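You operate a simulated robot arm through the tools that you are given. There is no shell and no other tool. Be economical: measure what you need, move in short steps, check, and stop when the job is done.

The job below is to be done with a simulated two-armed robot. You get a single attempt, and the scene is never put back.

Task
Soften the butter on Low for 30 seconds, then bring it out.
Fine: set the tub on the worktop beside the fridge and leave the microwave door open.
Where things are to end (x, y in the base frame): butter tub within 60 mm of [300, -290].

The check looks at the end state, three seconds after you hand in, the way a careful person would. Anything else that was tipped, shoved, dropped, spilled or broken makes it a failure.

Robot
Two 7-joint arms with two-finger parallel grippers on one trunk, on a base that drives. Base frame: it is fixed to the floor where the robot stands at the start and does not move with it; the origin is under the middle of the robot, x ahead of it, y to its left, z up; the surface under the hand at the start is at about z = 910. Units: mm, degrees, N and s.
The left shoulder is at the start at [70, 163, 1089], the right one opposite. With the tool pointing down near the work surface each hand reaches from about 360 to 880 mm from the robot's upright axis, wherever it stands, measured 20 degrees to its own side. Places, roughly: microwave [800, -200, 1000]; microwave door [700, 0, 1000]; microwave start button [500, -200, 900]; power dial [500, -200, 1100]; time dial [500, -200, 1000]; worktop beside the fridge [400, -400, 900]. Payload 3.43 kg a hand.
The tool frame of a hand sits at the grasp point between the pads (the TCP): z along the fingers, y along the line on which they close. The tips reach 34 mm beyond it. The gripper opens to 128 mm. The fingers are 24 mm wide and 12 mm thick; the gripper's body (48 by 130 mm) begins 96 mm behind the TCP.
Orientation is that of the tool frame in the base frame, as a unit quaternion [x, y, z, w]. With the fingers straight down and closing along the base's y, the tool's x points along the base's -x, its y along +y and its z along -z.

Tools
- The arms move only by the tool nudge_tool. It takes "left_motion", "right_motion" or both (then of equal length, played together; a hand with none holds still); each is a list of rows, each a list of 6 numbers: the shift along the tool's x, y, z in mm, then the turn, a rotation vector about the tool's x, y, z in degrees. In form: [[tx, ty, tz, rx, ry, rz], ...]. A call has 1 to 10 rows; each row is the pose to reach, as a shift and turn from the pose commanded when the call began, along the tool's axes at that moment. "left_fingers" and "right_fingers" are, for a hand that has rows, the gripper command, from -1 (shut) to 1 (fully open), values between in proportion, set as the call begins (left out, the last holds). Each row takes 0.2 s and may step no farther than 50 mm and 8.6 degrees from the row before; otherwise, or with a gripper value out of range, the whole call is refused. A pose out of reach is approached as far as the arm can. The call stops where the force on the tool passes 70 N (or 10 N more than at its start, if that is more) or the arm is blocked; 0.2 s more then pass. The fingers move at their own pace (about 153 mm/s each) and stop on an object; they squeeze with about 37 N. The grip force told is the motor's: it shows also when the fingers shut on nothing. Time passes only in rows, and 0.2 s behind the last, so rows that repeat a pose let the fingers close. It gives the time, the measured TCP pose, the force on the tool (base axes), the opening and the grip force at its end, in the units of the frame above (readings bear some noise), with the torque about the TCP (base axes, N m) and any sound that the robot's microphone picked up.
- Cameras (640 x 400 px; columns grow to the right, rows downward): "scene" is now at [137.5, -14.8, 1317.9]; the picture's right is [-0.16, -0.99, 0.00], its down [-0.56, 0.09, -0.82] and it looks along [0.81, -0.13, -0.57] (base axes); focal length 214 px, centre (320, 200). "left" rides on the left gripper at [76, 11, -160] in its tool frame; the picture's right is [-0.15, 0.99, 0.00], its down [-0.88, -0.13, -0.46] and it looks along [-0.45, -0.07, 0.89] (tool axes); focal length 234 px, centre (320, 200). "right" rides on the right gripper at [76, -11, -160] in its tool frame; the picture's right is [0.15, 0.99, 0.00], its down [-0.88, 0.13, -0.46] and it looks along [-0.45, 0.07, 0.89] (tool axes); focal length 234 px, centre (320, 200). There is no depth. A picture from a camera that has moved, and an enlarged one, comes with that camera's place and axes in the base frame and with its lens.
- camera(camera): a new picture of that camera. No time passes.
- raise_lower(by): slides the trunk up (or, below 0, down) by that many mm; the arms and the scene camera ride with it, the base frame stays. It gives what a move gives, with no picture.
- steer(legs): drives the robot by 1 to 6 legs, each [ahead, left, turn to the left] in mm, mm and degrees, along the robot's own axes; the way and the turn of a leg run together, so that a leg with both is an arc; at most 1500 mm and 180 degrees a leg. The arms and the cameras ride along, it lands a little off, and it stops where it bumps. It gives what a move gives.
- pan_tilt(pan, tilt): turns the head with the scene camera to pan (to the left, within 86 degrees either way) and tilt (down, from -29 to 69), counted from straight ahead of the robot. It gives what a move gives.
- zoom(camera, box): a new picture of the part [left, top, right, bottom] of that camera's present view, enlarged. No time passes.
- close_job(): hands the job in; it is judged then, once.

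Go step by step. Nothing tells you exact positions but the pictures and the camera data: compare them with the known pose of the tool, close in by small moves and look again before you grip or let go. The budget is 120 turns and 100 pictures, counting those below and the enlarged ones. Unless the task says otherwise, let go and move clear before handing in, and close with one line.

The tools are called after "Request:" by a JSON object that holds its "api" and its "payload". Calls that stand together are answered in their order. nudge_tool: Moves the arms, as the interface text tells. Its arguments: {"type":"object","properties":{"left_motion":{"type":"array","items":{"type":"array","items":{"type":"number"}}},"left_fingers":{"type":"number"},"right_motion":{"type":"array","items":{"type":"array","items":{"type":"number"}}},"right_fingers":{"type":"number"}},"required":[]} The other tools are called the same way: raise_lower (by) slides the trunk up or down; steer (legs) drives the base; pan_tilt (pan, tilt) turns the head that bears the scene camera; camera (camera) takes a picture; zoom (camera, box) takes an enlarged picture of a part of a camera's view; close_job () hands the job in.

At the start:

```text
time: 0.0
left_tool_pos: [709.4, 244.4, 1262.0]
left_ee_rot: [-0.001, 1.0, 0.0, 0.0]
left_contact_force: [1.1, 0.1, -0.3]
left_torque: [0.02, -0.02, -0.01]
left_width: 128.2
left_gripper_force: 0.1
right_tool_pos: [582.5, -424.5, 1321.6]
right_ee_rot: [-0.001, 1.0, 0.0, 0.0]
right_contact_force: [0.2, -0.2, -0.7]
right_torque: [-0.02, 0.02, 0.02]
right_width: 128.1
right_gripper_force: 0.0
trunk travel left (down, up): [-570.0, 370.0]
robot x, y, heading: [-1.5, 5.0, -0.0]
head pan, tilt: [-9.4, 34.6]
```

scene: 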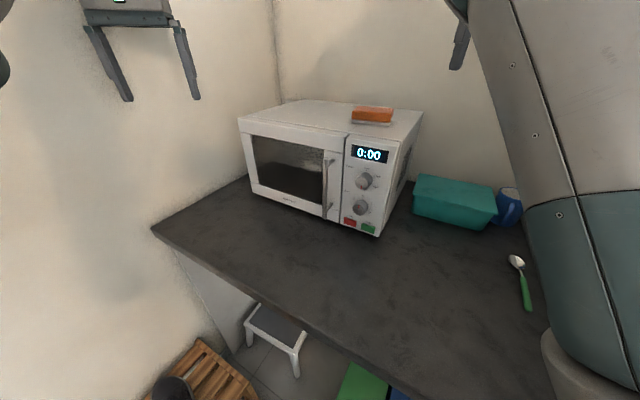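
right: 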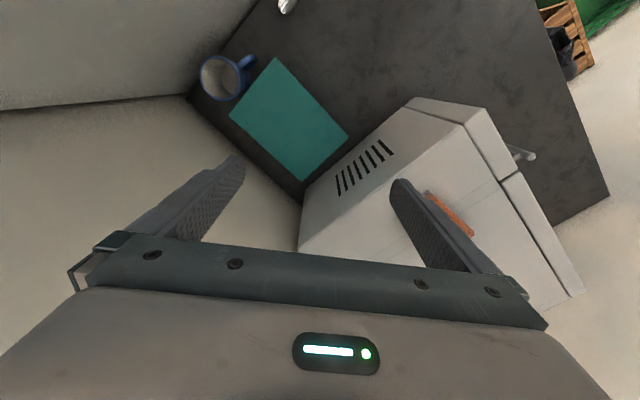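
left: 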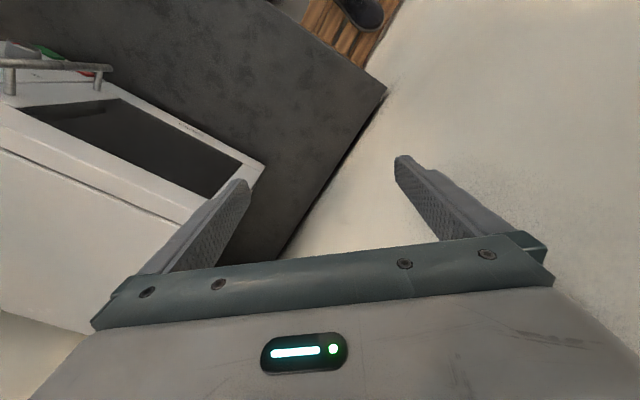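

I see a microwave on a worktop with an orange item on top of it, a teal box and a mug to its right, and a spoon. I'll zoom in on the microwave first to read the panel and see what is inside.

Request:
{"api": "zoom", "payload": {"camera": "scene", "box": [230, 90, 430, 240]}}

Request:
{"api": "zoom", "payload": {"camera": "scene", "box": [330, 130, 410, 240]}}

```text
2.67 times, centred on (330, 165) of scene
camera zoom: at [137.5, -14.8, 1317.9], right [-0.16, -0.99, 0.0], down [-0.56, 0.09, -0.82], along [0.81, -0.13, -0.57], focal length 572 px, centre (293, 293)
```

zoom: 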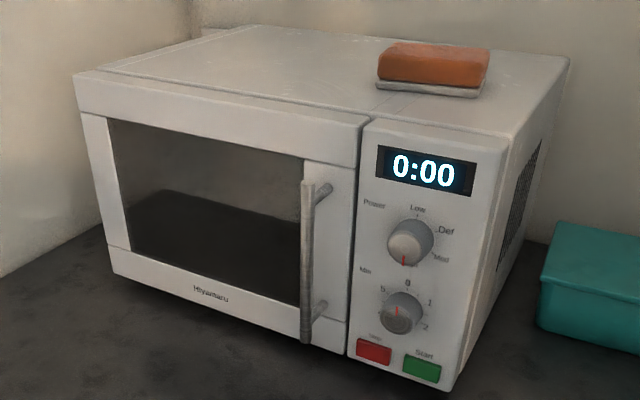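

```text
3.64 times, centred on (370, 185) of scene
camera zoom: at [137.5, -14.8, 1317.9], right [-0.16, -0.99, 0.0], down [-0.56, 0.09, -0.82], along [0.81, -0.13, -0.57], focal length 780 px, centre (138, 254)
```

zoom: 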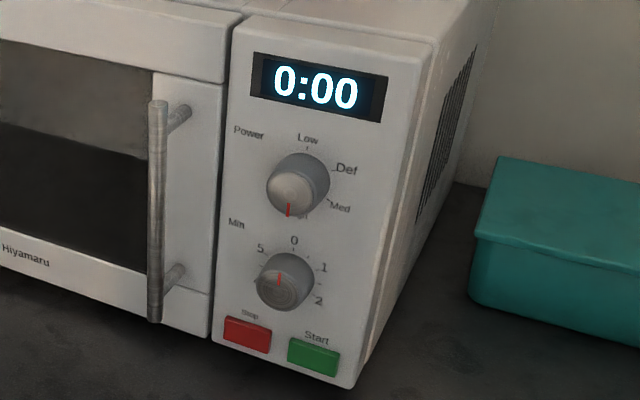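

The power dial points down (High), with Low at the top, and the time dial is at 0. I don't see the tub yet, so I'll look around before touching anything.

Request:
{"api": "pan_tilt", "payload": {"pan": -60, "tilt": 35}}

Request:
{"api": "camera", "payload": {"camera": "scene"}}

Request:
{"api": "pan_tilt", "payload": {"pan": 50, "tilt": 30}}

Request:
{"api": "camera", "payload": {"camera": "scene"}}

Request:
{"api": "pan_tilt", "payload": {"pan": -15, "tilt": 55}}

Request:
{"api": "camera", "payload": {"camera": "scene"}}

```text
time: 1.2
left_tool_pos: [708.5, 244.3, 1262.7]
left_ee_rot: [-0.001, 1.0, 0.0, -0.001]
left_contact_force: [0.0, -0.1, -0.4]
left_torque: [0.01, 0.01, -0.01]
left_width: 128.0
left_gripper_force: 0.0
right_tool_pos: [582.4, -425.9, 1321.2]
right_ee_rot: [0.0, 1.0, 0.0, 0.0]
right_contact_force: [-0.1, -0.4, 0.3]
right_torque: [-0.01, -0.02, 0.0]
right_width: 127.9
right_gripper_force: 0.1
trunk travel left (down, up): [-570.0, 370.0]
robot x, y, heading: [1.4, 0.1, 0.0]
head pan, tilt: [-60.0, 35.0]
```

```text
94 pictures are left
camera scene: at [94.5, -76.6, 1317.3], right [-0.87, -0.5, 0.0], down [-0.29, 0.5, -0.82], along [0.41, -0.71, -0.57], focal length 214 px, centre (320, 200)
```

scene: 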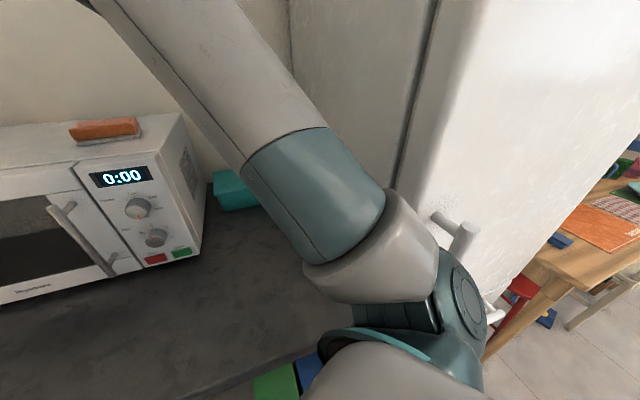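

```text
time: 3.1
left_tool_pos: [708.9, 243.9, 1261.4]
left_ee_rot: [-0.001, 1.0, 0.0, 0.001]
left_contact_force: [-0.3, 0.0, -0.2]
left_torque: [-0.04, -0.01, -0.01]
left_width: 127.8
left_gripper_force: 0.1
right_tool_pos: [582.8, -426.3, 1322.0]
right_ee_rot: [-0.001, 1.0, -0.001, 0.0]
right_contact_force: [-0.6, 0.3, 0.8]
right_torque: [-0.02, 0.0, 0.03]
right_width: 128.2
right_gripper_force: 0.1
trunk travel left (down, up): [-570.0, 370.0]
robot x, y, heading: [-0.0, 1.7, -0.1]
head pan, tilt: [50.0, 30.0]
```

```text
93 pictures are left
camera scene: at [108.6, 68.8, 1325.1], right [0.77, -0.64, 0.0], down [-0.32, -0.38, -0.87], along [0.56, 0.66, -0.5], focal length 214 px, centre (320, 200)
```

scene: 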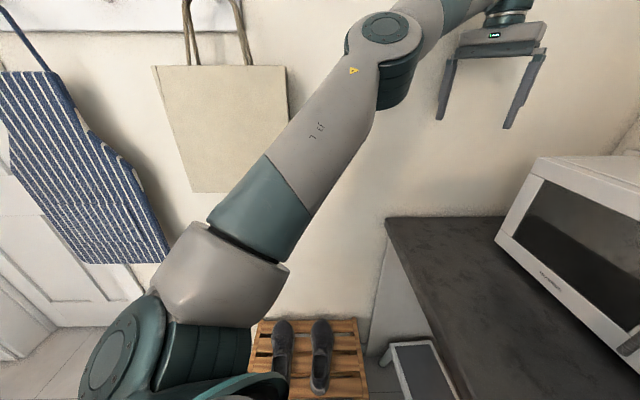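

```text
time: 4.4
left_tool_pos: [708.4, 245.2, 1262.1]
left_ee_rot: [0.0, 1.0, 0.0, -0.001]
left_contact_force: [0.2, -0.5, 0.4]
left_torque: [-0.02, -0.01, 0.01]
left_width: 128.1
left_gripper_force: 0.0
right_tool_pos: [582.9, -426.1, 1322.5]
right_ee_rot: [0.0, 1.0, 0.0, 0.0]
right_contact_force: [0.0, -0.4, 0.2]
right_torque: [-0.01, -0.01, -0.03]
right_width: 127.9
right_gripper_force: 0.1
trunk travel left (down, up): [-570.0, 370.0]
robot x, y, heading: [1.5, -0.4, 0.1]
head pan, tilt: [-15.0, 55.0]
```

```text
92 pictures are left
camera scene: at [120.0, -19.0, 1289.0], right [-0.26, -0.97, 0.0], down [-0.79, 0.21, -0.57], along [0.55, -0.15, -0.82], focal length 214 px, centre (320, 200)
```

scene: 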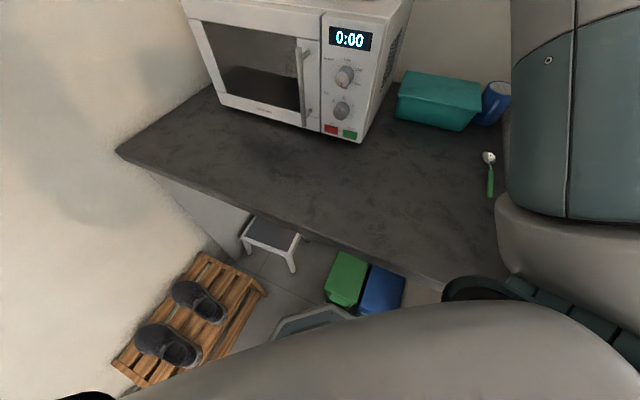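

The tub is not out on the worktop, so I take it to be inside the microwave. The microwave faces the robot at about 38.5 degrees, with its front about 552 mm away and the fridge to the right. I'll pull both hands in, then turn to face it squarely.

Request:
{"api": "nudge_tool", "payload": {"left_motion": [[45, 0, 0, 0, 0, 0], [90, 0, 0, 0, 0, 0], [135, 0, 0, 0, 0, 0], [180, 0, 0, 0, 0, 0], [225, 0, 0, 0, 0, 0], [270, 0, 0, 0, 0, 0]], "right_motion": [[30, 25, 0, 0, 0, 0], [60, 50, 0, 0, 0, 0], [90, 75, 0, 0, 0, 0], [120, 100, 0, 0, 0, 0], [150, 125, 0, 0, 0, 0], [180, 150, 0, 0, 0, 0]]}}

Request:
{"api": "pan_tilt", "payload": {"pan": -60, "tilt": 40}}

Request:
{"api": "camera", "payload": {"camera": "scene"}}

```text
time: 5.5
left_tool_pos: [527.2, 245.2, 1260.7]
left_ee_rot: [0.0, 1.0, -0.001, 0.001]
left_contact_force: [0.3, 0.5, -0.3]
left_torque: [-0.06, 0.02, 0.01]
left_width: 128.0
left_gripper_force: 0.1
right_tool_pos: [494.9, -381.3, 1209.0]
right_ee_rot: [0.06, 0.989, 0.025, -0.132]
right_contact_force: [0.6, 1.0, -0.1]
right_torque: [-0.05, 0.02, 0.01]
right_width: 128.1
right_gripper_force: 0.1
trunk travel left (down, up): [-570.0, 370.0]
robot x, y, heading: [0.2, 2.6, -0.2]
head pan, tilt: [-15.0, 55.0]
stopped in row 5 (right hand): the arm was blocked; the commanded pose is now the measured one
```

```text
time: 6.6
left_tool_pos: [526.2, 242.9, 1261.2]
left_ee_rot: [0.0, 1.0, 0.0, 0.001]
left_contact_force: [0.0, 0.3, 0.6]
left_torque: [0.0, -0.01, -0.03]
left_width: 128.1
left_gripper_force: 0.1
right_tool_pos: [494.0, -384.4, 1207.5]
right_ee_rot: [0.06, 0.989, 0.026, -0.131]
right_contact_force: [0.5, -0.4, 0.0]
right_torque: [-0.03, 0.04, 0.0]
right_width: 128.1
right_gripper_force: 0.1
trunk travel left (down, up): [-570.0, 370.0]
robot x, y, heading: [-0.4, -0.3, 0.1]
head pan, tilt: [-60.0, 40.0]
```

```text
91 pictures are left
camera scene: at [92.6, -74.3, 1309.7], right [-0.87, -0.5, 0.0], down [-0.32, 0.56, -0.77], along [0.38, -0.66, -0.64], focal length 214 px, centre (320, 200)
```

scene: 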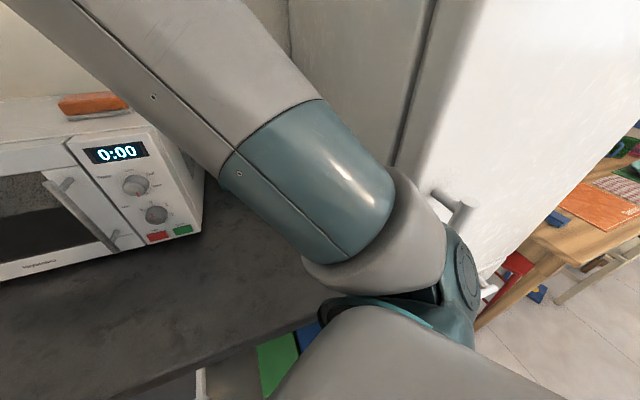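

The right arm was blocked, probably by its elbow near the fridge handle or by a joint limit. I'll back off diagonally away from the counter and fridge, then turn to face the microwave.

Request:
{"api": "steer", "payload": {"legs": [[-120, 250, 0]]}}

Request:
{"api": "camera", "payload": {"camera": "scene"}}

```text
time: 7.6
left_tool_pos: [511.3, 271.4, 1262.4]
left_ee_rot: [-0.001, 1.0, 0.001, 0.003]
left_contact_force: [-0.9, 0.3, 0.2]
left_torque: [-0.06, -0.02, 0.02]
left_width: 128.0
left_gripper_force: 0.2
right_tool_pos: [477.3, -354.3, 1207.6]
right_ee_rot: [0.06, 0.989, 0.027, -0.132]
right_contact_force: [0.0, 0.2, 0.6]
right_torque: [-0.08, -0.05, 0.01]
right_width: 127.9
right_gripper_force: 0.0
trunk travel left (down, up): [-570.0, 370.0]
robot x, y, heading: [-13.5, 31.5, -0.3]
head pan, tilt: [-60.0, 40.0]
stopped in leg 1: the robot was blocked; the commanded pose is now the measured one
```

```text
90 pictures are left
camera scene: at [75.9, -45.0, 1309.9], right [-0.87, -0.5, 0.0], down [-0.32, 0.56, -0.77], along [0.38, -0.66, -0.64], focal length 214 px, centre (320, 200)
```

scene: 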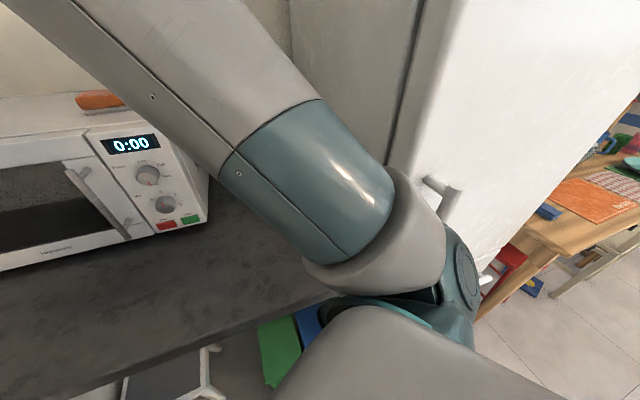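

The base stopped after about 30 mm, so something is blocking it on the left or behind. I'll look down and to the left to see what it is.

Request:
{"api": "pan_tilt", "payload": {"pan": 86, "tilt": 60}}

Request:
{"api": "camera", "payload": {"camera": "scene"}}

Request:
{"api": "pan_tilt", "payload": {"pan": 35, "tilt": 65}}

Request:
{"api": "camera", "payload": {"camera": "scene"}}

Request:
{"api": "pan_tilt", "payload": {"pan": -86, "tilt": 45}}

Request:
{"api": "camera", "payload": {"camera": "scene"}}

```text
time: 9.9
left_tool_pos: [510.3, 271.9, 1263.2]
left_ee_rot: [-0.001, 1.0, 0.002, 0.002]
left_contact_force: [0.3, -0.3, -0.3]
left_torque: [0.0, 0.01, 0.0]
left_width: 128.0
left_gripper_force: 0.0
right_tool_pos: [477.9, -355.3, 1207.6]
right_ee_rot: [0.059, 0.989, 0.027, -0.132]
right_contact_force: [0.3, -0.1, 0.6]
right_torque: [-0.03, -0.03, 0.01]
right_width: 128.0
right_gripper_force: 0.1
trunk travel left (down, up): [-570.0, 370.0]
robot x, y, heading: [-11.0, 28.6, 0.1]
head pan, tilt: [85.9, 60.0]
```

```text
89 pictures are left
camera scene: at [38.5, 94.7, 1283.1], right [1.0, -0.07, 0.0], down [-0.06, -0.86, -0.5], along [0.04, 0.5, -0.87], focal length 214 px, centre (320, 200)
```

scene: 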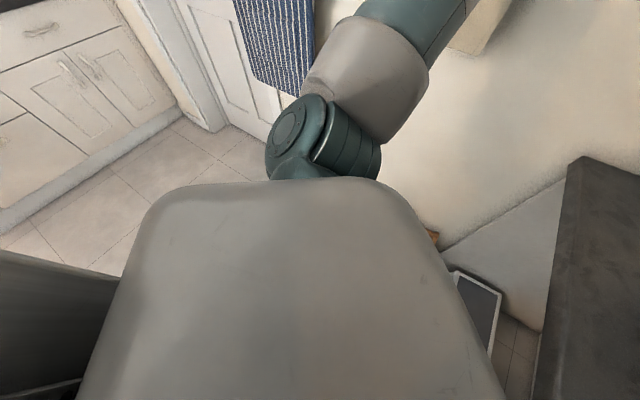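

```text
time: 11.1
left_tool_pos: [508.9, 271.4, 1262.4]
left_ee_rot: [0.0, 1.0, 0.001, 0.002]
left_contact_force: [-0.3, -0.8, 0.6]
left_torque: [0.01, 0.0, -0.03]
left_width: 128.1
left_gripper_force: 0.2
right_tool_pos: [478.2, -354.6, 1207.3]
right_ee_rot: [0.059, 0.989, 0.028, -0.132]
right_contact_force: [0.5, 0.9, 0.5]
right_torque: [0.01, 0.02, -0.01]
right_width: 127.9
right_gripper_force: 0.2
trunk travel left (down, up): [-570.0, 370.0]
robot x, y, heading: [-15.3, 27.0, -0.1]
head pan, tilt: [35.0, 65.0]
```

```text
88 pictures are left
camera scene: at [83.5, 63.0, 1277.6], right [0.57, -0.82, 0.0], down [-0.74, -0.52, -0.42], along [0.35, 0.24, -0.91], focal length 214 px, centre (320, 200)
```

scene: 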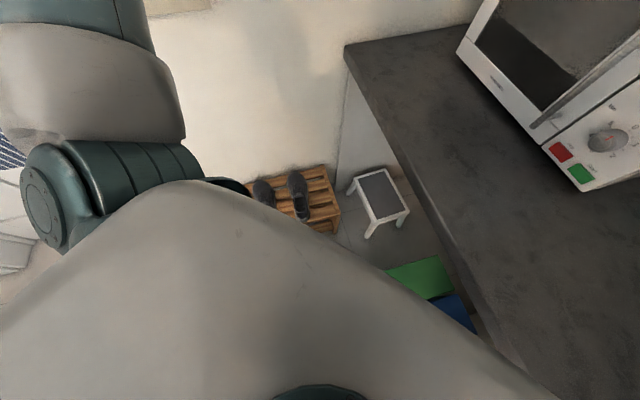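

```text
time: 13.1
left_tool_pos: [510.4, 271.0, 1262.6]
left_ee_rot: [-0.001, 1.0, 0.001, 0.002]
left_contact_force: [-0.1, 0.0, 0.6]
left_torque: [-0.04, -0.02, 0.01]
left_width: 128.0
left_gripper_force: 0.2
right_tool_pos: [478.0, -354.7, 1207.0]
right_ee_rot: [0.06, 0.989, 0.027, -0.133]
right_contact_force: [0.5, 0.0, 0.2]
right_torque: [0.0, -0.01, 0.01]
right_width: 128.2
right_gripper_force: 0.0
trunk travel left (down, up): [-570.0, 370.0]
robot x, y, heading: [-13.2, 30.1, -0.1]
head pan, tilt: [-85.9, 45.0]
```

```text
87 pictures are left
camera scene: at [39.6, -53.0, 1302.4], right [-1.0, -0.07, 0.0], down [-0.05, 0.71, -0.71], along [0.05, -0.7, -0.71], focal length 214 px, centre (320, 200)
```

scene: 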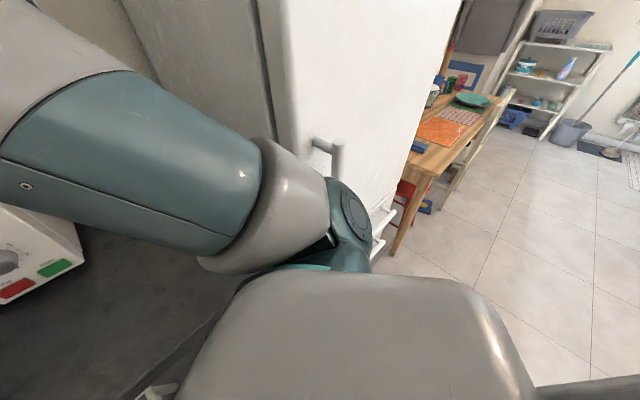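

The floor on the left is clear, but something dark stands close behind the robot and limits backing up. I'll bring the right hand up and inward before turning so it stays clear of the fridge.

Request:
{"api": "nudge_tool", "payload": {"right_motion": [[0, 20, -30, 0, 0, 0], [0, 40, -60, 0, 0, 0], [0, 60, -90, 0, 0, 0], [0, 90, -110, 0, 0, 0], [0, 120, -120, 0, 0, 0], [0, 150, -120, 0, 0, 0]]}}

Request:
{"api": "pan_tilt", "payload": {"pan": -30, "tilt": 45}}

Request:
{"api": "camera", "payload": {"camera": "scene"}}

```text
time: 14.5
left_tool_pos: [511.1, 271.6, 1261.8]
left_ee_rot: [0.001, 1.0, 0.001, 0.002]
left_contact_force: [-0.1, 0.1, -0.7]
left_torque: [-0.02, -0.01, 0.02]
left_width: 128.2
left_gripper_force: 0.0
right_tool_pos: [518.7, -216.0, 1311.4]
right_ee_rot: [0.059, 0.989, 0.028, -0.131]
right_contact_force: [-0.9, -0.6, 0.4]
right_torque: [0.03, -0.02, -0.01]
right_width: 128.1
right_gripper_force: 0.0
right hand out of reach, approached as far as the arm can: row 5, 6
trunk travel left (down, up): [-570.0, 370.0]
robot x, y, heading: [-15.8, 30.4, -0.0]
head pan, tilt: [-85.9, 45.0]
```

```text
time: 15.7
left_tool_pos: [510.2, 271.9, 1261.6]
left_ee_rot: [0.0, 1.0, 0.001, 0.002]
left_contact_force: [-0.1, 0.9, 0.2]
left_torque: [-0.01, 0.03, 0.0]
left_width: 127.6
left_gripper_force: 0.0
right_tool_pos: [518.2, -217.6, 1311.4]
right_ee_rot: [0.059, 0.989, 0.028, -0.131]
right_contact_force: [0.5, 0.4, 0.7]
right_torque: [-0.01, -0.01, -0.02]
right_width: 128.0
right_gripper_force: 0.0
trunk travel left (down, up): [-570.0, 370.0]
robot x, y, heading: [-15.5, 30.0, 0.1]
head pan, tilt: [-30.0, 45.0]
```

```text
86 pictures are left
camera scene: at [104.2, -12.7, 1302.5], right [-0.5, -0.87, 0.0], down [-0.61, 0.36, -0.71], along [0.61, -0.35, -0.71], focal length 214 px, centre (320, 200)
```

scene: 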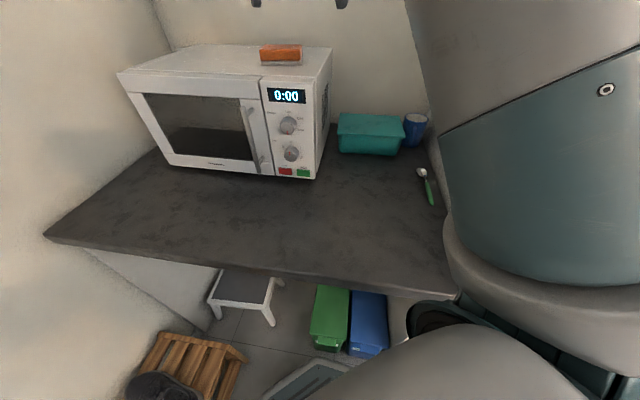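

The right hand is now in and high, clear above the microwave. I'll shift forward-left, then turn in steps to face the counter.

Request:
{"api": "steer", "payload": {"legs": [[50, 90, 0], [0, 0, -20]]}}

Request:
{"api": "pan_tilt", "payload": {"pan": -45, "tilt": 35}}

Request:
{"api": "camera", "payload": {"camera": "scene"}}

```text
time: 16.8
left_tool_pos: [510.1, 280.3, 1282.3]
left_ee_rot: [0.015, 1.0, 0.017, 0.018]
left_contact_force: [-0.8, -1.0, 0.2]
left_torque: [-0.01, -0.02, -0.01]
left_width: 128.1
left_gripper_force: 0.0
right_tool_pos: [520.1, -190.4, 1320.4]
right_ee_rot: [0.058, 0.99, 0.033, -0.12]
right_contact_force: [-1.9, -0.6, -0.5]
right_torque: [0.13, -0.12, -0.01]
right_width: 127.9
right_gripper_force: 0.0
trunk travel left (down, up): [-570.0, 370.0]
robot x, y, heading: [7.5, 65.6, 0.1]
head pan, tilt: [-30.0, 45.0]
stopped in leg 1: the robot was blocked; the commanded pose is now the measured one
```

```text
time: 17.5
left_tool_pos: [509.1, 286.7, 1275.9]
left_ee_rot: [0.007, 1.0, 0.02, 0.01]
left_contact_force: [0.4, 0.6, 0.1]
left_torque: [0.03, 0.01, -0.03]
left_width: 127.9
left_gripper_force: 0.0
right_tool_pos: [524.9, -184.2, 1313.7]
right_ee_rot: [0.05, 0.99, 0.034, -0.125]
right_contact_force: [0.9, 0.6, -0.6]
right_torque: [-0.03, -0.02, 0.0]
right_width: 128.0
right_gripper_force: 0.2
trunk travel left (down, up): [-570.0, 370.0]
robot x, y, heading: [3.8, 69.5, 0.9]
head pan, tilt: [-45.0, 35.0]
```

```text
85 pictures are left
camera scene: at [100.3, -36.1, 1316.4], right [-0.7, -0.72, -0.04], down [-0.4, 0.43, -0.81], along [0.6, -0.55, -0.59], focal length 214 px, centre (320, 200)
```

scene: 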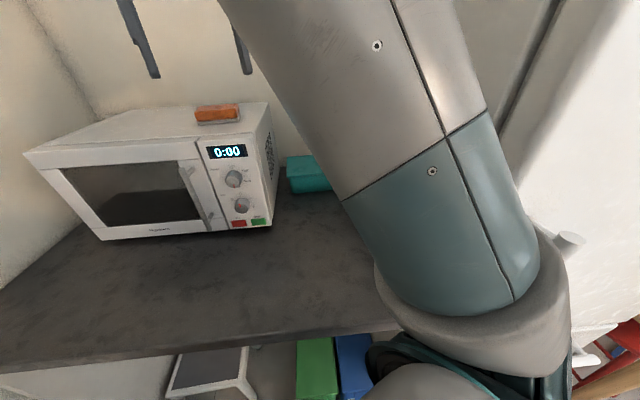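

The robot was blocked again and has leaned slightly against something on its left. I'll back off a little the other way to take the load off, then use the hand and head cameras to find the obstacle.

Request:
{"api": "steer", "payload": {"legs": [[0, -25, 0]]}}

Request:
{"api": "camera", "payload": {"camera": "left"}}

Request:
{"api": "pan_tilt", "payload": {"pan": 15, "tilt": 69}}

Request:
{"api": "camera", "payload": {"camera": "scene"}}

```text
time: 18.4
left_tool_pos: [504.8, 288.2, 1272.2]
left_ee_rot: [-0.002, 1.0, 0.012, 0.011]
left_contact_force: [0.9, 1.5, 0.5]
left_torque: [0.02, -0.02, -0.01]
left_width: 128.2
left_gripper_force: 0.0
right_tool_pos: [524.7, -186.6, 1315.3]
right_ee_rot: [0.048, 0.991, 0.029, -0.124]
right_contact_force: [-0.4, -0.1, 0.1]
right_torque: [0.01, -0.02, -0.02]
right_width: 128.2
right_gripper_force: 0.1
trunk travel left (down, up): [-570.0, 370.0]
robot x, y, heading: [0.2, 51.3, 1.0]
head pan, tilt: [-45.0, 35.0]
```

```text
84 pictures are left
camera left: at [427.0, 296.0, 1431.3], right [0.14, 0.99, 0.03], down [0.87, -0.14, 0.47], along [0.47, -0.04, -0.88], focal length 234 px, centre (320, 200)
```

left: 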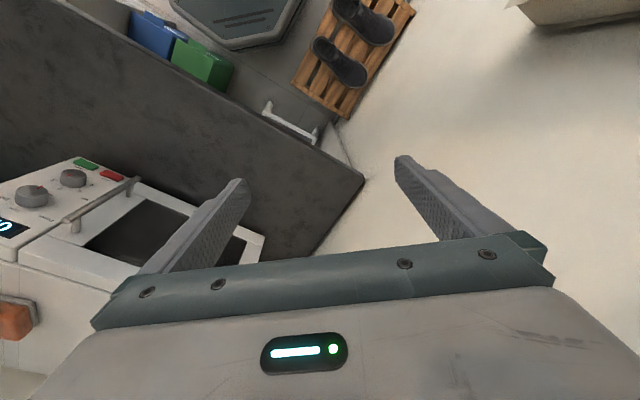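

```text
time: 19.6
left_tool_pos: [505.6, 289.2, 1272.1]
left_ee_rot: [-0.001, 1.0, 0.013, 0.011]
left_contact_force: [-0.4, -0.1, -1.3]
left_torque: [0.01, -0.02, -0.01]
left_width: 128.0
left_gripper_force: 0.1
right_tool_pos: [526.0, -186.7, 1316.2]
right_ee_rot: [0.048, 0.991, 0.028, -0.124]
right_contact_force: [0.4, 0.3, 0.2]
right_torque: [0.01, 0.04, 0.01]
right_width: 128.1
right_gripper_force: 0.1
trunk travel left (down, up): [-570.0, 370.0]
robot x, y, heading: [1.1, 49.0, 1.7]
head pan, tilt: [15.0, 68.8]
```

```text
83 pictures are left
camera scene: at [89.3, 48.2, 1275.0], right [0.28, -0.96, -0.01], down [-0.89, -0.26, -0.38], along [0.36, 0.12, -0.93], focal length 214 px, centre (320, 200)
```

scene: 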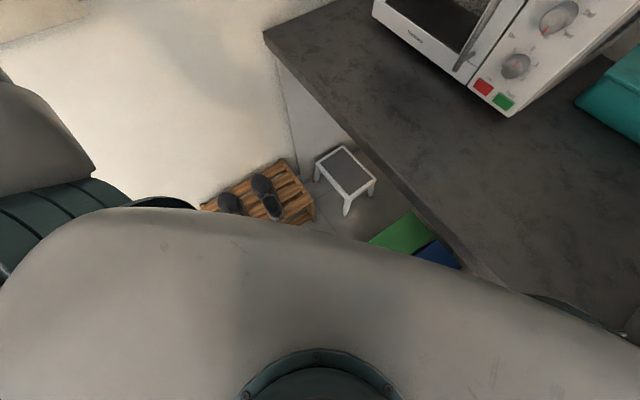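

The robot base's front-left corner was riding against the shoe rack. Its right edge runs parallel to the microwave side, and the rack itself has not moved. I'll back away from it to the right and rear, then turn in place.

Request:
{"api": "steer", "payload": {"legs": [[-28, -35, 0], [0, 0, -20]]}}

Request:
{"api": "pan_tilt", "payload": {"pan": -25, "tilt": 50}}

Request:
{"api": "camera", "payload": {"camera": "scene"}}

Request:
{"api": "camera", "payload": {"camera": "left"}}

```text
time: 21.6
left_tool_pos: [550.2, 80.8, 1261.1]
left_ee_rot: [0.172, 0.985, 0.003, 0.004]
left_contact_force: [0.5, -0.1, -0.3]
left_torque: [-0.02, 0.02, 0.01]
left_width: 128.1
left_gripper_force: 0.1
right_tool_pos: [407.6, -372.0, 1312.6]
right_ee_rot: [0.219, 0.967, 0.041, -0.125]
right_contact_force: [0.0, 0.4, 0.8]
right_torque: [0.0, 0.01, -0.01]
right_width: 128.1
right_gripper_force: 0.1
trunk travel left (down, up): [-570.0, 370.0]
robot x, y, heading: [-28.2, 14.0, -18.6]
head pan, tilt: [15.0, 68.8]
```

```text
time: 22.7
left_tool_pos: [550.3, 81.1, 1260.1]
left_ee_rot: [0.172, 0.985, 0.003, 0.005]
left_contact_force: [0.0, 0.4, 0.3]
left_torque: [-0.01, 0.02, 0.02]
left_width: 128.4
left_gripper_force: 0.0
right_tool_pos: [406.7, -372.5, 1312.3]
right_ee_rot: [0.22, 0.967, 0.042, -0.126]
right_contact_force: [0.0, 0.6, -0.1]
right_torque: [-0.01, 0.0, -0.03]
right_width: 127.9
right_gripper_force: 0.1
trunk travel left (down, up): [-570.0, 370.0]
robot x, y, heading: [-25.7, 14.8, -18.6]
head pan, tilt: [-25.0, 50.0]
```

```text
82 pictures are left
camera scene: at [77.1, -53.6, 1295.5], right [-0.69, -0.72, 0.0], down [-0.56, 0.53, -0.64], along [0.47, -0.44, -0.77], focal length 214 px, centre (320, 200)
```

scene: 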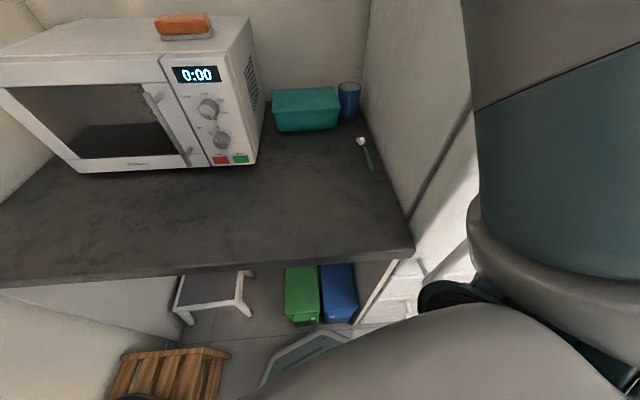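

```text
81 pictures are left
camera left: at [481.7, 116.1, 1421.3], right [0.47, 0.88, 0.01], down [0.78, -0.42, 0.46], along [0.41, -0.21, -0.89], focal length 234 px, centre (320, 200)
```

left: 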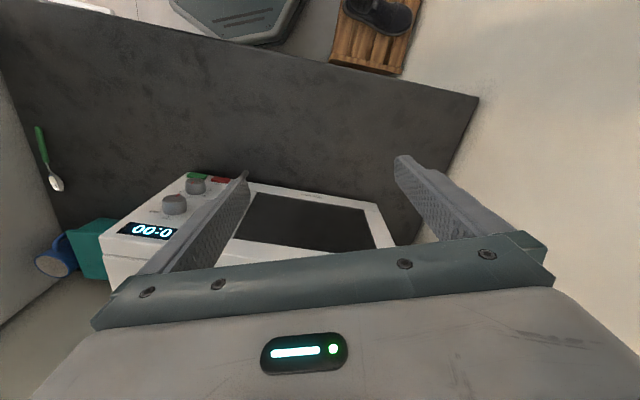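

The robot is level again and the turn is going well. I'll slide left along the counter in small amounts while finishing the turn, so the right hand stays clear of the fridge.

Request:
{"api": "steer", "payload": {"legs": [[16, 45, -7], [10, 48, -7], [0, 15, -6]]}}

Request:
{"api": "pan_tilt", "payload": {"pan": 10, "tilt": 40}}

Request:
{"api": "camera", "payload": {"camera": "scene"}}

Request:
{"api": "camera", "payload": {"camera": "left"}}

```text
time: 24.8
left_tool_pos: [610.2, -35.6, 1261.5]
left_ee_rot: [0.339, 0.941, 0.003, 0.006]
left_contact_force: [0.3, -0.5, 0.4]
left_torque: [0.03, 0.01, -0.01]
left_width: 128.2
left_gripper_force: 0.1
right_tool_pos: [321.6, -411.7, 1313.2]
right_ee_rot: [0.383, 0.914, 0.063, -0.116]
right_contact_force: [1.1, 1.4, 0.1]
right_torque: [-0.16, -0.02, -0.02]
right_width: 127.0
right_gripper_force: 0.1
trunk travel left (down, up): [-570.0, 370.0]
robot x, y, heading: [45.8, 98.7, -38.2]
head pan, tilt: [-25.0, 50.0]
```

```text
time: 25.8
left_tool_pos: [609.7, -35.3, 1261.4]
left_ee_rot: [0.339, 0.941, 0.002, 0.005]
left_contact_force: [-0.8, 0.5, -0.2]
left_torque: [0.01, -0.02, 0.02]
left_width: 128.1
left_gripper_force: 0.0
right_tool_pos: [322.7, -412.1, 1313.2]
right_ee_rot: [0.384, 0.914, 0.062, -0.116]
right_contact_force: [2.3, 1.3, 0.1]
right_torque: [-0.07, 0.17, 0.13]
right_width: 127.1
right_gripper_force: 0.0
trunk travel left (down, up): [-570.0, 370.0]
robot x, y, heading: [44.5, 102.5, -38.5]
head pan, tilt: [10.0, 40.0]
```

```text
80 pictures are left
camera scene: at [160.4, 28.0, 1309.7], right [-0.48, -0.88, 0.0], down [-0.57, 0.31, -0.77], along [0.67, -0.37, -0.64], focal length 214 px, centre (320, 200)
```

scene: 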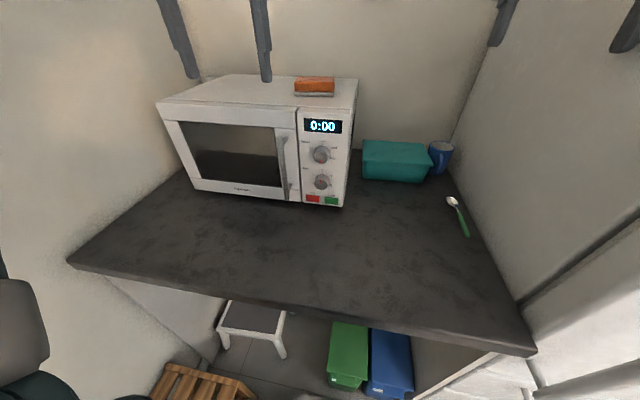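

```text
79 pictures are left
camera left: at [557.9, 22.1, 1421.3], right [0.74, 0.67, 0.01], down [0.59, -0.66, 0.46], along [0.31, -0.34, -0.89], focal length 234 px, centre (320, 200)
```

left: 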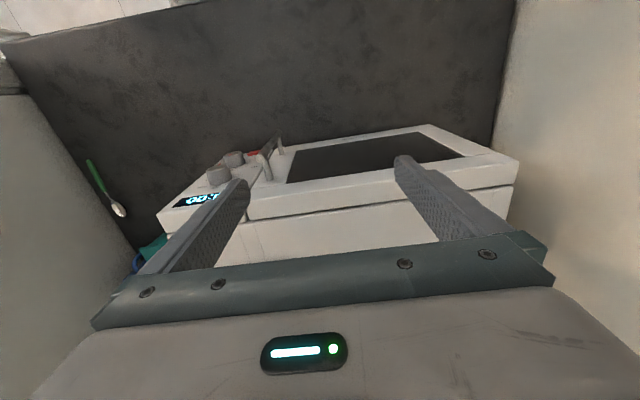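

The robot now squarely faces the microwave: front at v≈552 mm ahead, panel at u≈190 mm left in my counter-aligned frame. The right fingers brush the fridge side, so I'll shut them and move that hand inward, then pitch the left hand forward toward the panel.

Request:
{"api": "nudge_tool", "payload": {"right_motion": [[0, 10, 0, 0, 0, 0], [0, 20, 0, 0, 0, 0], [0, 30, 0, 0, 0, 0], [0, 40, 0, 0, 0, 0], [0, 40, 0, 0, 0, 0], [0, 40, 0, 0, 0, 0]], "right_fingers": -1, "left_motion": [[25, -10, 0, 0, -8, 0], [50, -20, 0, 0, -16, 0], [75, -30, 0, 0, -24, 0], [90, -45, 0, 0, -32, 0], [90, -60, 10, 0, -40, 0], [90, -75, 20, 0, -48, 0]]}}

```text
time: 27.2
left_tool_pos: [492.3, -36.4, 1239.2]
left_ee_rot: [0.311, 0.857, -0.137, 0.388]
left_contact_force: [-0.4, 0.7, -0.4]
left_torque: [0.0, -0.04, -0.01]
left_width: 127.9
left_gripper_force: 0.1
right_tool_pos: [340.9, -389.9, 1304.7]
right_ee_rot: [0.385, 0.914, 0.068, -0.112]
right_contact_force: [-0.9, -0.8, 0.7]
right_torque: [-0.02, -0.01, 0.03]
right_width: 0.1
right_gripper_force: 32.7
right hand out of reach, approached as far as the arm can: row 1, 2, 3, 4, 5, 6
trunk travel left (down, up): [-570.0, 370.0]
robot x, y, heading: [48.4, 101.4, -38.6]
head pan, tilt: [10.0, 40.0]
```

Both hands moved cleanly and the left tool is pitched about 48 degrees. I'll finish levelling it and bring it in front of the power dial, standing off about 80 mm.

Request:
{"api": "nudge_tool", "payload": {"left_motion": [[17, -14, 20, 0, -7, 0], [33, -28, 40, 0, -14, 0], [50, -43, 60, 0, -21, 0], [66, -57, 80, 0, -28, 0], [83, -72, 100, 0, -35, 0], [99, -86, 119, 0, -41.5, 0], [99, -86, 119, 0, -41.5, 0]]}}

Request:
{"api": "camera", "payload": {"camera": "left"}}

Request:
{"api": "camera", "payload": {"camera": "scene"}}

```text
time: 28.7
left_tool_pos: [462.5, -217.8, 1108.4]
left_ee_rot: [0.231, 0.644, -0.239, 0.689]
left_contact_force: [-18.1, 14.9, 22.7]
left_torque: [1.17, -1.12, 1.9]
left_width: 127.6
left_gripper_force: 0.2
left hand out of reach, approached as far as the arm can: row 2, 3, 4, 5, 6, 7
right_tool_pos: [336.9, -388.1, 1302.7]
right_ee_rot: [0.385, 0.914, 0.071, -0.11]
right_contact_force: [0.6, -0.4, -0.1]
right_torque: [0.09, 0.03, 0.0]
right_width: 0.0
right_gripper_force: 32.8
trunk travel left (down, up): [-570.0, 370.0]
robot x, y, heading: [43.6, 98.9, -38.5]
head pan, tilt: [10.0, 40.0]
stopped in row 7 (left hand): the force on the tool passed its limit at 128 N (the readings are from after the stop); the commanded pose is now the measured one
```

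```text
78 pictures are left
camera left: at [351.1, -110.8, 1023.0], right [0.61, 0.78, 0.16], down [-0.49, 0.21, 0.85], along [0.63, -0.59, 0.51], focal length 234 px, centre (320, 200)
```

left: 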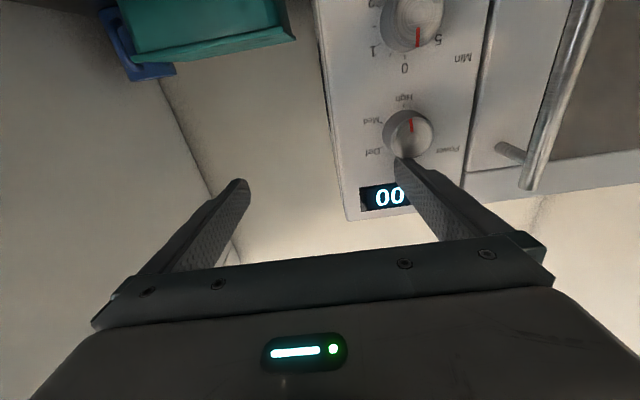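

```text
77 pictures are left
camera scene: at [156.0, 27.7, 1309.8], right [-0.48, -0.88, 0.0], down [-0.56, 0.31, -0.77], along [0.68, -0.37, -0.64], focal length 214 px, centre (320, 200)
```

scene: 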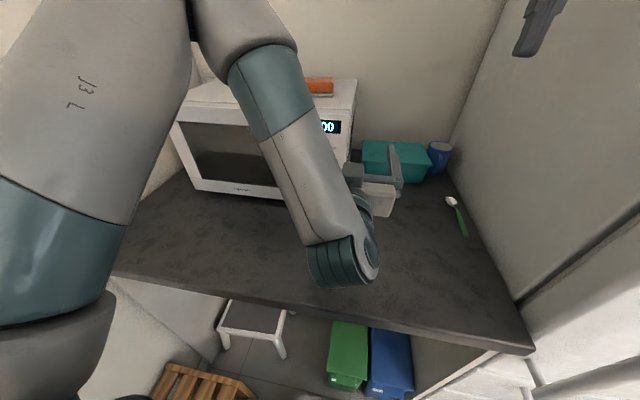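

The left arm is too folded to point forward this close in, so the hand drifted onto the panel, though it touched no buttons. I'll back the base straight away from the counter to get working room.

Request:
{"api": "steer", "payload": {"legs": [[-60, 0, 0], [-110, 0, 0]]}}

Request:
{"api": "camera", "payload": {"camera": "scene"}}

```text
time: 29.5
left_tool_pos: [458.5, -211.5, 1111.4]
left_ee_rot: [0.224, 0.643, -0.24, 0.692]
left_contact_force: [0.4, 0.4, 0.1]
left_torque: [-0.01, -0.03, 0.05]
left_width: 128.0
left_gripper_force: 0.1
right_tool_pos: [330.0, -380.9, 1303.0]
right_ee_rot: [0.385, 0.913, 0.071, -0.111]
right_contact_force: [0.0, -0.6, 0.6]
right_torque: [-0.04, -0.02, 0.01]
right_width: 0.0
right_gripper_force: 33.1
trunk travel left (down, up): [-570.0, 370.0]
robot x, y, heading: [37.5, 106.5, -38.6]
head pan, tilt: [10.0, 40.0]
stopped in leg 1: the force on the tool passed its limit at 108 N (the readings are from after the stop); the commanded pose is now the measured one
```

```text
76 pictures are left
camera scene: at [149.1, 36.4, 1309.5], right [-0.48, -0.88, 0.0], down [-0.56, 0.31, -0.77], along [0.67, -0.37, -0.64], focal length 214 px, centre (320, 200)
```

scene: 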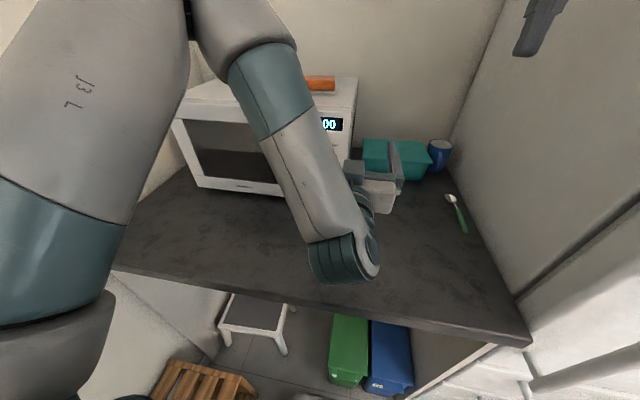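

The contact force on the hand has dropped to zero, so I'll keep backing up.

Request:
{"api": "steer", "payload": {"legs": [[-50, 0, 0], [-110, 0, 0]]}}

Request:
{"api": "camera", "payload": {"camera": "scene"}}

Request:
{"api": "camera", "payload": {"camera": "left"}}

```text
time: 31.2
left_tool_pos: [333.2, -111.8, 1111.3]
left_ee_rot: [0.225, 0.642, -0.241, 0.692]
left_contact_force: [-0.8, 0.0, 0.5]
left_torque: [-0.02, 0.03, -0.02]
left_width: 127.8
left_gripper_force: 0.0
right_tool_pos: [205.6, -280.4, 1303.9]
right_ee_rot: [0.385, 0.913, 0.07, -0.112]
right_contact_force: [0.1, -0.4, -0.4]
right_torque: [-0.01, 0.01, -0.02]
right_width: 0.0
right_gripper_force: 33.1
trunk travel left (down, up): [-570.0, 370.0]
robot x, y, heading: [-93.1, 207.2, -38.2]
head pan, tilt: [10.0, 40.0]
```

```text
75 pictures are left
camera scene: at [24.1, 136.4, 1309.7], right [-0.48, -0.88, 0.0], down [-0.57, 0.31, -0.77], along [0.67, -0.36, -0.64], focal length 214 px, centre (320, 200)
```

scene: 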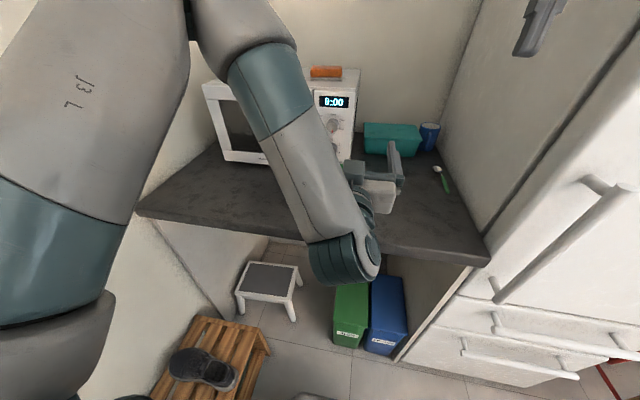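

```text
74 pictures are left
camera left: at [221.0, -5.8, 1024.5], right [0.61, 0.78, 0.15], down [-0.49, 0.22, 0.84], along [0.63, -0.58, 0.52], focal length 234 px, centre (320, 200)
```

left: 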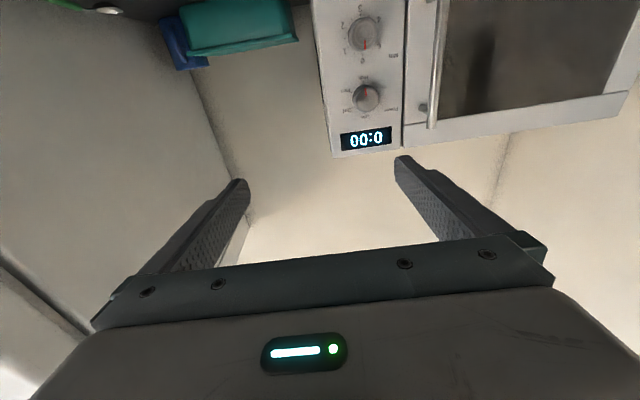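

There is room now. The left hand's view agrees on the dials: power at u≈195, z≈1082 and time at u≈195, z≈1009, with knob faces near v≈530. I'll move the left hand to face the power dial.

Request:
{"api": "nudge_tool", "payload": {"left_motion": [[6, 15, 24, 0, 1, 0], [14, 30, 48, 0, 2, 0], [22, 45, 72, 0, 3, 0], [30, 60, 95, 0, 4, 0], [38, 75, 115, 0, 4.3, 0], [38, 75, 115, 0, 4.3, 0]]}}

Request:
{"api": "camera", "payload": {"camera": "left"}}

Request:
{"api": "camera", "payload": {"camera": "scene"}}

```text
time: 32.6
left_tool_pos: [473.5, -124.4, 1081.5]
left_ee_rot: [0.234, 0.668, -0.231, 0.668]
left_contact_force: [0.2, 0.5, 0.0]
left_torque: [0.02, 0.0, 0.01]
left_width: 128.0
left_gripper_force: 0.0
right_tool_pos: [204.8, -280.6, 1304.7]
right_ee_rot: [0.385, 0.914, 0.07, -0.111]
right_contact_force: [0.0, -1.0, -0.2]
right_torque: [0.03, -0.01, 0.02]
right_width: 0.2
right_gripper_force: 32.8
trunk travel left (down, up): [-570.0, 370.0]
robot x, y, heading: [-88.3, 207.9, -38.5]
head pan, tilt: [10.0, 40.0]
```

```text
73 pictures are left
camera left: at [355.1, -16.1, 1006.6], right [0.61, 0.77, 0.15], down [-0.44, 0.18, 0.88], along [0.66, -0.61, 0.45], focal length 234 px, centre (320, 200)
```

left: 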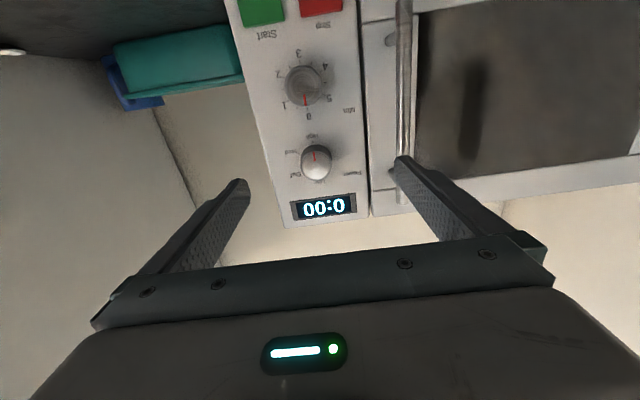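

```text
72 pictures are left
camera scene: at [23.8, 135.8, 1309.8], right [-0.48, -0.88, 0.0], down [-0.56, 0.31, -0.77], along [0.67, -0.36, -0.64], focal length 214 px, centre (320, 200)
```

scene: 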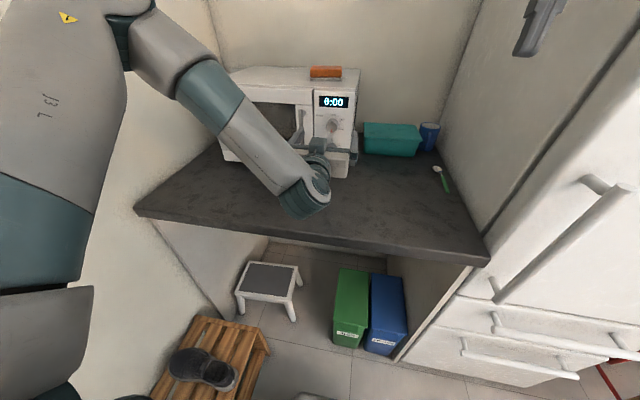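

The left hand is well aligned, about 80 mm in front of the power dial. I'll narrow the fingers to about 70 mm so they clear the door handle, zoom to check the dial, and then advance.

Request:
{"api": "nudge_tool", "payload": {"left_motion": [[0, -4, 15, 0, 0, 0], [0, -4, 30, 0, 0, 0], [0, -4, 30, 0, 0, 0]], "left_fingers": 0.1}}

Request:
{"api": "zoom", "payload": {"camera": "left", "box": [200, 0, 440, 240]}}

```text
time: 33.4
left_tool_pos: [493.5, -146.8, 1081.4]
left_ee_rot: [0.233, 0.668, -0.232, 0.668]
left_contact_force: [-0.4, 0.0, -0.2]
left_torque: [0.01, 0.0, -0.01]
left_width: 70.4
left_gripper_force: 0.1
right_tool_pos: [206.7, -281.6, 1304.3]
right_ee_rot: [0.385, 0.913, 0.07, -0.111]
right_contact_force: [0.2, 0.9, -0.2]
right_torque: [0.01, 0.0, 0.01]
right_width: 0.0
right_gripper_force: 33.1
trunk travel left (down, up): [-570.0, 370.0]
robot x, y, heading: [-91.1, 210.0, -38.5]
head pan, tilt: [10.0, 40.0]
```

```text
1.67 times, centred on (320, 120) of left
camera zoom: at [376.4, -37.5, 1007.1], right [0.61, 0.77, 0.15], down [-0.44, 0.18, 0.88], along [0.66, -0.61, 0.45], focal length 390 px, centre (320, 333)
```

zoom: 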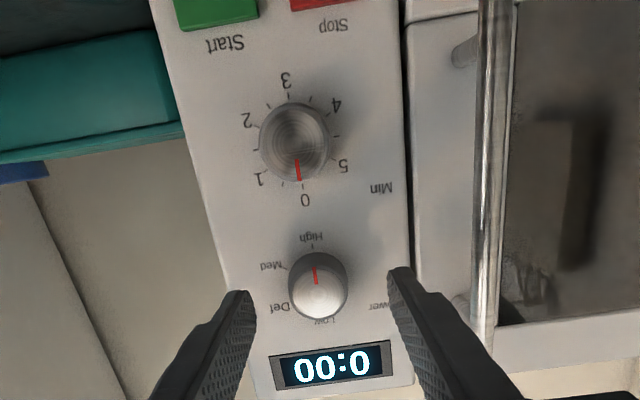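

The markings are clear: power runs Low (top), Def, Med, High (bottom), so Low is a half turn counter-clockwise. The time dial is 60 degrees per minute. I'll advance and grip the power knob.

Request:
{"api": "nudge_tool", "payload": {"left_motion": [[0, 0, 12, 0, 0, 0], [0, 0, 24, 0, 0, 0], [0, 0, 32, 0, 0, 0]]}}

Request:
{"api": "nudge_tool", "payload": {"left_motion": [[0, 0, 0, 0, 0, 0], [0, 0, 0, 0, 0, 0], [0, 0, 0, 0, 0, 0]], "left_fingers": -1}}

Request:
{"api": "camera", "payload": {"camera": "left"}}

```text
time: 34.2
left_tool_pos: [513.8, -163.3, 1082.0]
left_ee_rot: [0.236, 0.668, -0.232, 0.667]
left_contact_force: [-25.8, 25.4, -6.7]
left_torque: [0.28, -0.37, -1.32]
left_width: 68.8
left_gripper_force: 0.0
right_tool_pos: [202.0, -277.0, 1307.0]
right_ee_rot: [0.385, 0.914, 0.07, -0.109]
right_contact_force: [-0.1, -0.6, 0.1]
right_torque: [0.03, 0.02, -0.02]
right_width: 0.2
right_gripper_force: 33.2
trunk travel left (down, up): [-570.0, 370.0]
robot x, y, heading: [-92.7, 207.6, -38.5]
head pan, tilt: [10.0, 40.0]
```

```text
time: 35.0
left_tool_pos: [513.3, -164.6, 1084.0]
left_ee_rot: [0.235, 0.667, -0.233, 0.668]
left_contact_force: [-33.9, 20.1, -8.5]
left_torque: [0.09, 0.49, -1.26]
left_width: 35.9
left_gripper_force: 37.1
right_tool_pos: [202.0, -277.3, 1305.0]
right_ee_rot: [0.384, 0.914, 0.071, -0.11]
right_contact_force: [-0.3, 0.2, 0.4]
right_torque: [0.01, 0.0, 0.01]
right_width: 0.0
right_gripper_force: 33.1
trunk travel left (down, up): [-570.0, 370.0]
robot x, y, heading: [-91.0, 210.9, -38.6]
head pan, tilt: [10.0, 40.0]
```

```text
70 pictures are left
camera left: at [396.3, -55.0, 1008.8], right [0.62, 0.77, 0.15], down [-0.44, 0.18, 0.88], along [0.65, -0.61, 0.45], focal length 234 px, centre (320, 200)
```

left: 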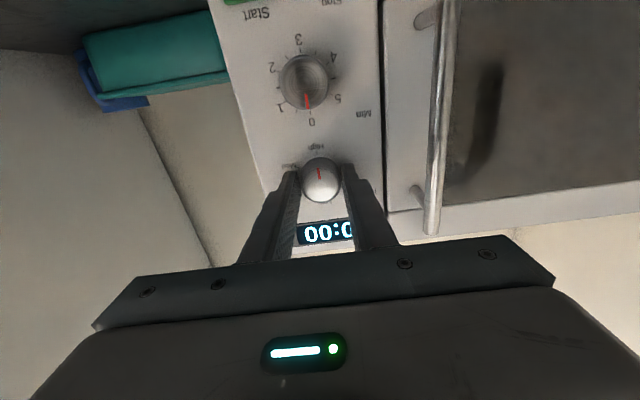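

The fingers hold the knob (36 mm wide) and the tips touch the panel at about 40 N. I'll ease back a few millimetres and turn it counter-clockwise.

Request:
{"api": "nudge_tool", "payload": {"left_motion": [[0, 0, -5, 0, 0, 0], [0, 0, -5, 0, 0, -8.5], [0, 0, -5, 0, 0, -17], [0, 0, -5, 0, 0, -25.5], [0, 0, -5, 0, 0, -34], [0, 0, -5, 0, 0, -42.5], [0, 0, -5, 0, 0, -51], [0, 0, -5, 0, 0, -59.5], [0, 0, -5, 0, 0, -68]]}}

Request:
{"api": "camera", "payload": {"camera": "left"}}

```text
time: 37.0
left_tool_pos: [514.3, -161.7, 1082.5]
left_ee_rot: [-0.182, 0.683, -0.567, 0.424]
left_contact_force: [-4.2, 5.1, 2.6]
left_torque: [0.04, 0.06, -0.16]
left_width: 34.6
left_gripper_force: 45.0
right_tool_pos: [205.0, -278.8, 1303.9]
right_ee_rot: [0.384, 0.914, 0.07, -0.111]
right_contact_force: [-0.4, -1.0, 0.7]
right_torque: [0.0, -0.02, 0.03]
right_width: 0.2
right_gripper_force: 32.7
trunk travel left (down, up): [-570.0, 370.0]
robot x, y, heading: [-90.9, 211.1, -38.3]
head pan, tilt: [10.0, 40.0]
```

```text
69 pictures are left
camera left: at [348.7, -115.0, 1044.9], right [0.31, 0.4, -0.86], down [0.12, 0.89, 0.45], along [0.94, -0.24, 0.23], focal length 234 px, centre (320, 200)
```

left: 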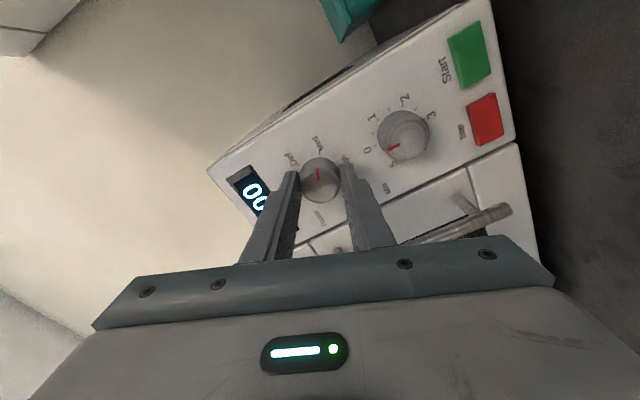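

The knob turned with the hand, about 68 degrees so far. I'll keep going as far as the wrist allows.

Request:
{"api": "nudge_tool", "payload": {"left_motion": [[0, 0, 0, 0, 0, -8.5], [0, 0, 0, 0, 0, -17], [0, 0, 0, 0, 0, -25.5], [0, 0, 0, 0, 0, -34], [0, 0, 0, 0, 0, -42.5], [0, 0, 0, 0, 0, -51], [0, 0, 0, 0, 0, -59.5], [0, 0, 0, 0, 0, -68]]}}

Request:
{"api": "camera", "payload": {"camera": "left"}}

```text
time: 38.8
left_tool_pos: [514.3, -162.5, 1081.5]
left_ee_rot: [0.533, -0.465, 0.706, -0.034]
left_contact_force: [-3.3, 4.5, 3.0]
left_torque: [0.23, 0.28, 0.37]
left_width: 34.5
left_gripper_force: 44.6
right_tool_pos: [205.7, -279.7, 1303.9]
right_ee_rot: [0.385, 0.913, 0.07, -0.112]
right_contact_force: [0.7, -0.2, -0.4]
right_torque: [0.01, 0.02, -0.01]
right_width: 0.3
right_gripper_force: 32.8
trunk travel left (down, up): [-570.0, 370.0]
robot x, y, heading: [-91.3, 206.9, -38.5]
head pan, tilt: [10.0, 40.0]
```

```text
68 pictures are left
camera left: at [352.0, -110.6, 1129.5], right [-0.38, -0.48, -0.79], down [0.08, 0.84, -0.54], along [0.92, -0.27, -0.28], focal length 234 px, centre (320, 200)
```

left: 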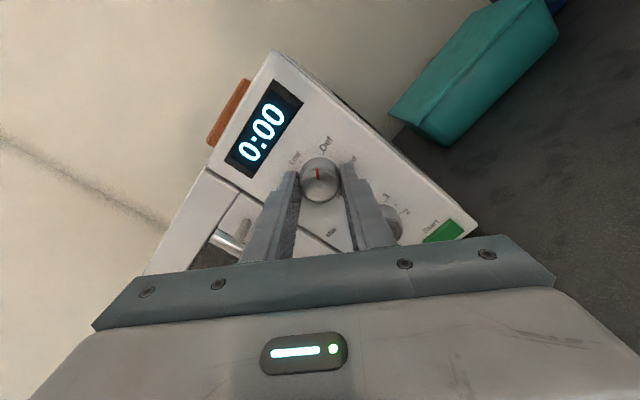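

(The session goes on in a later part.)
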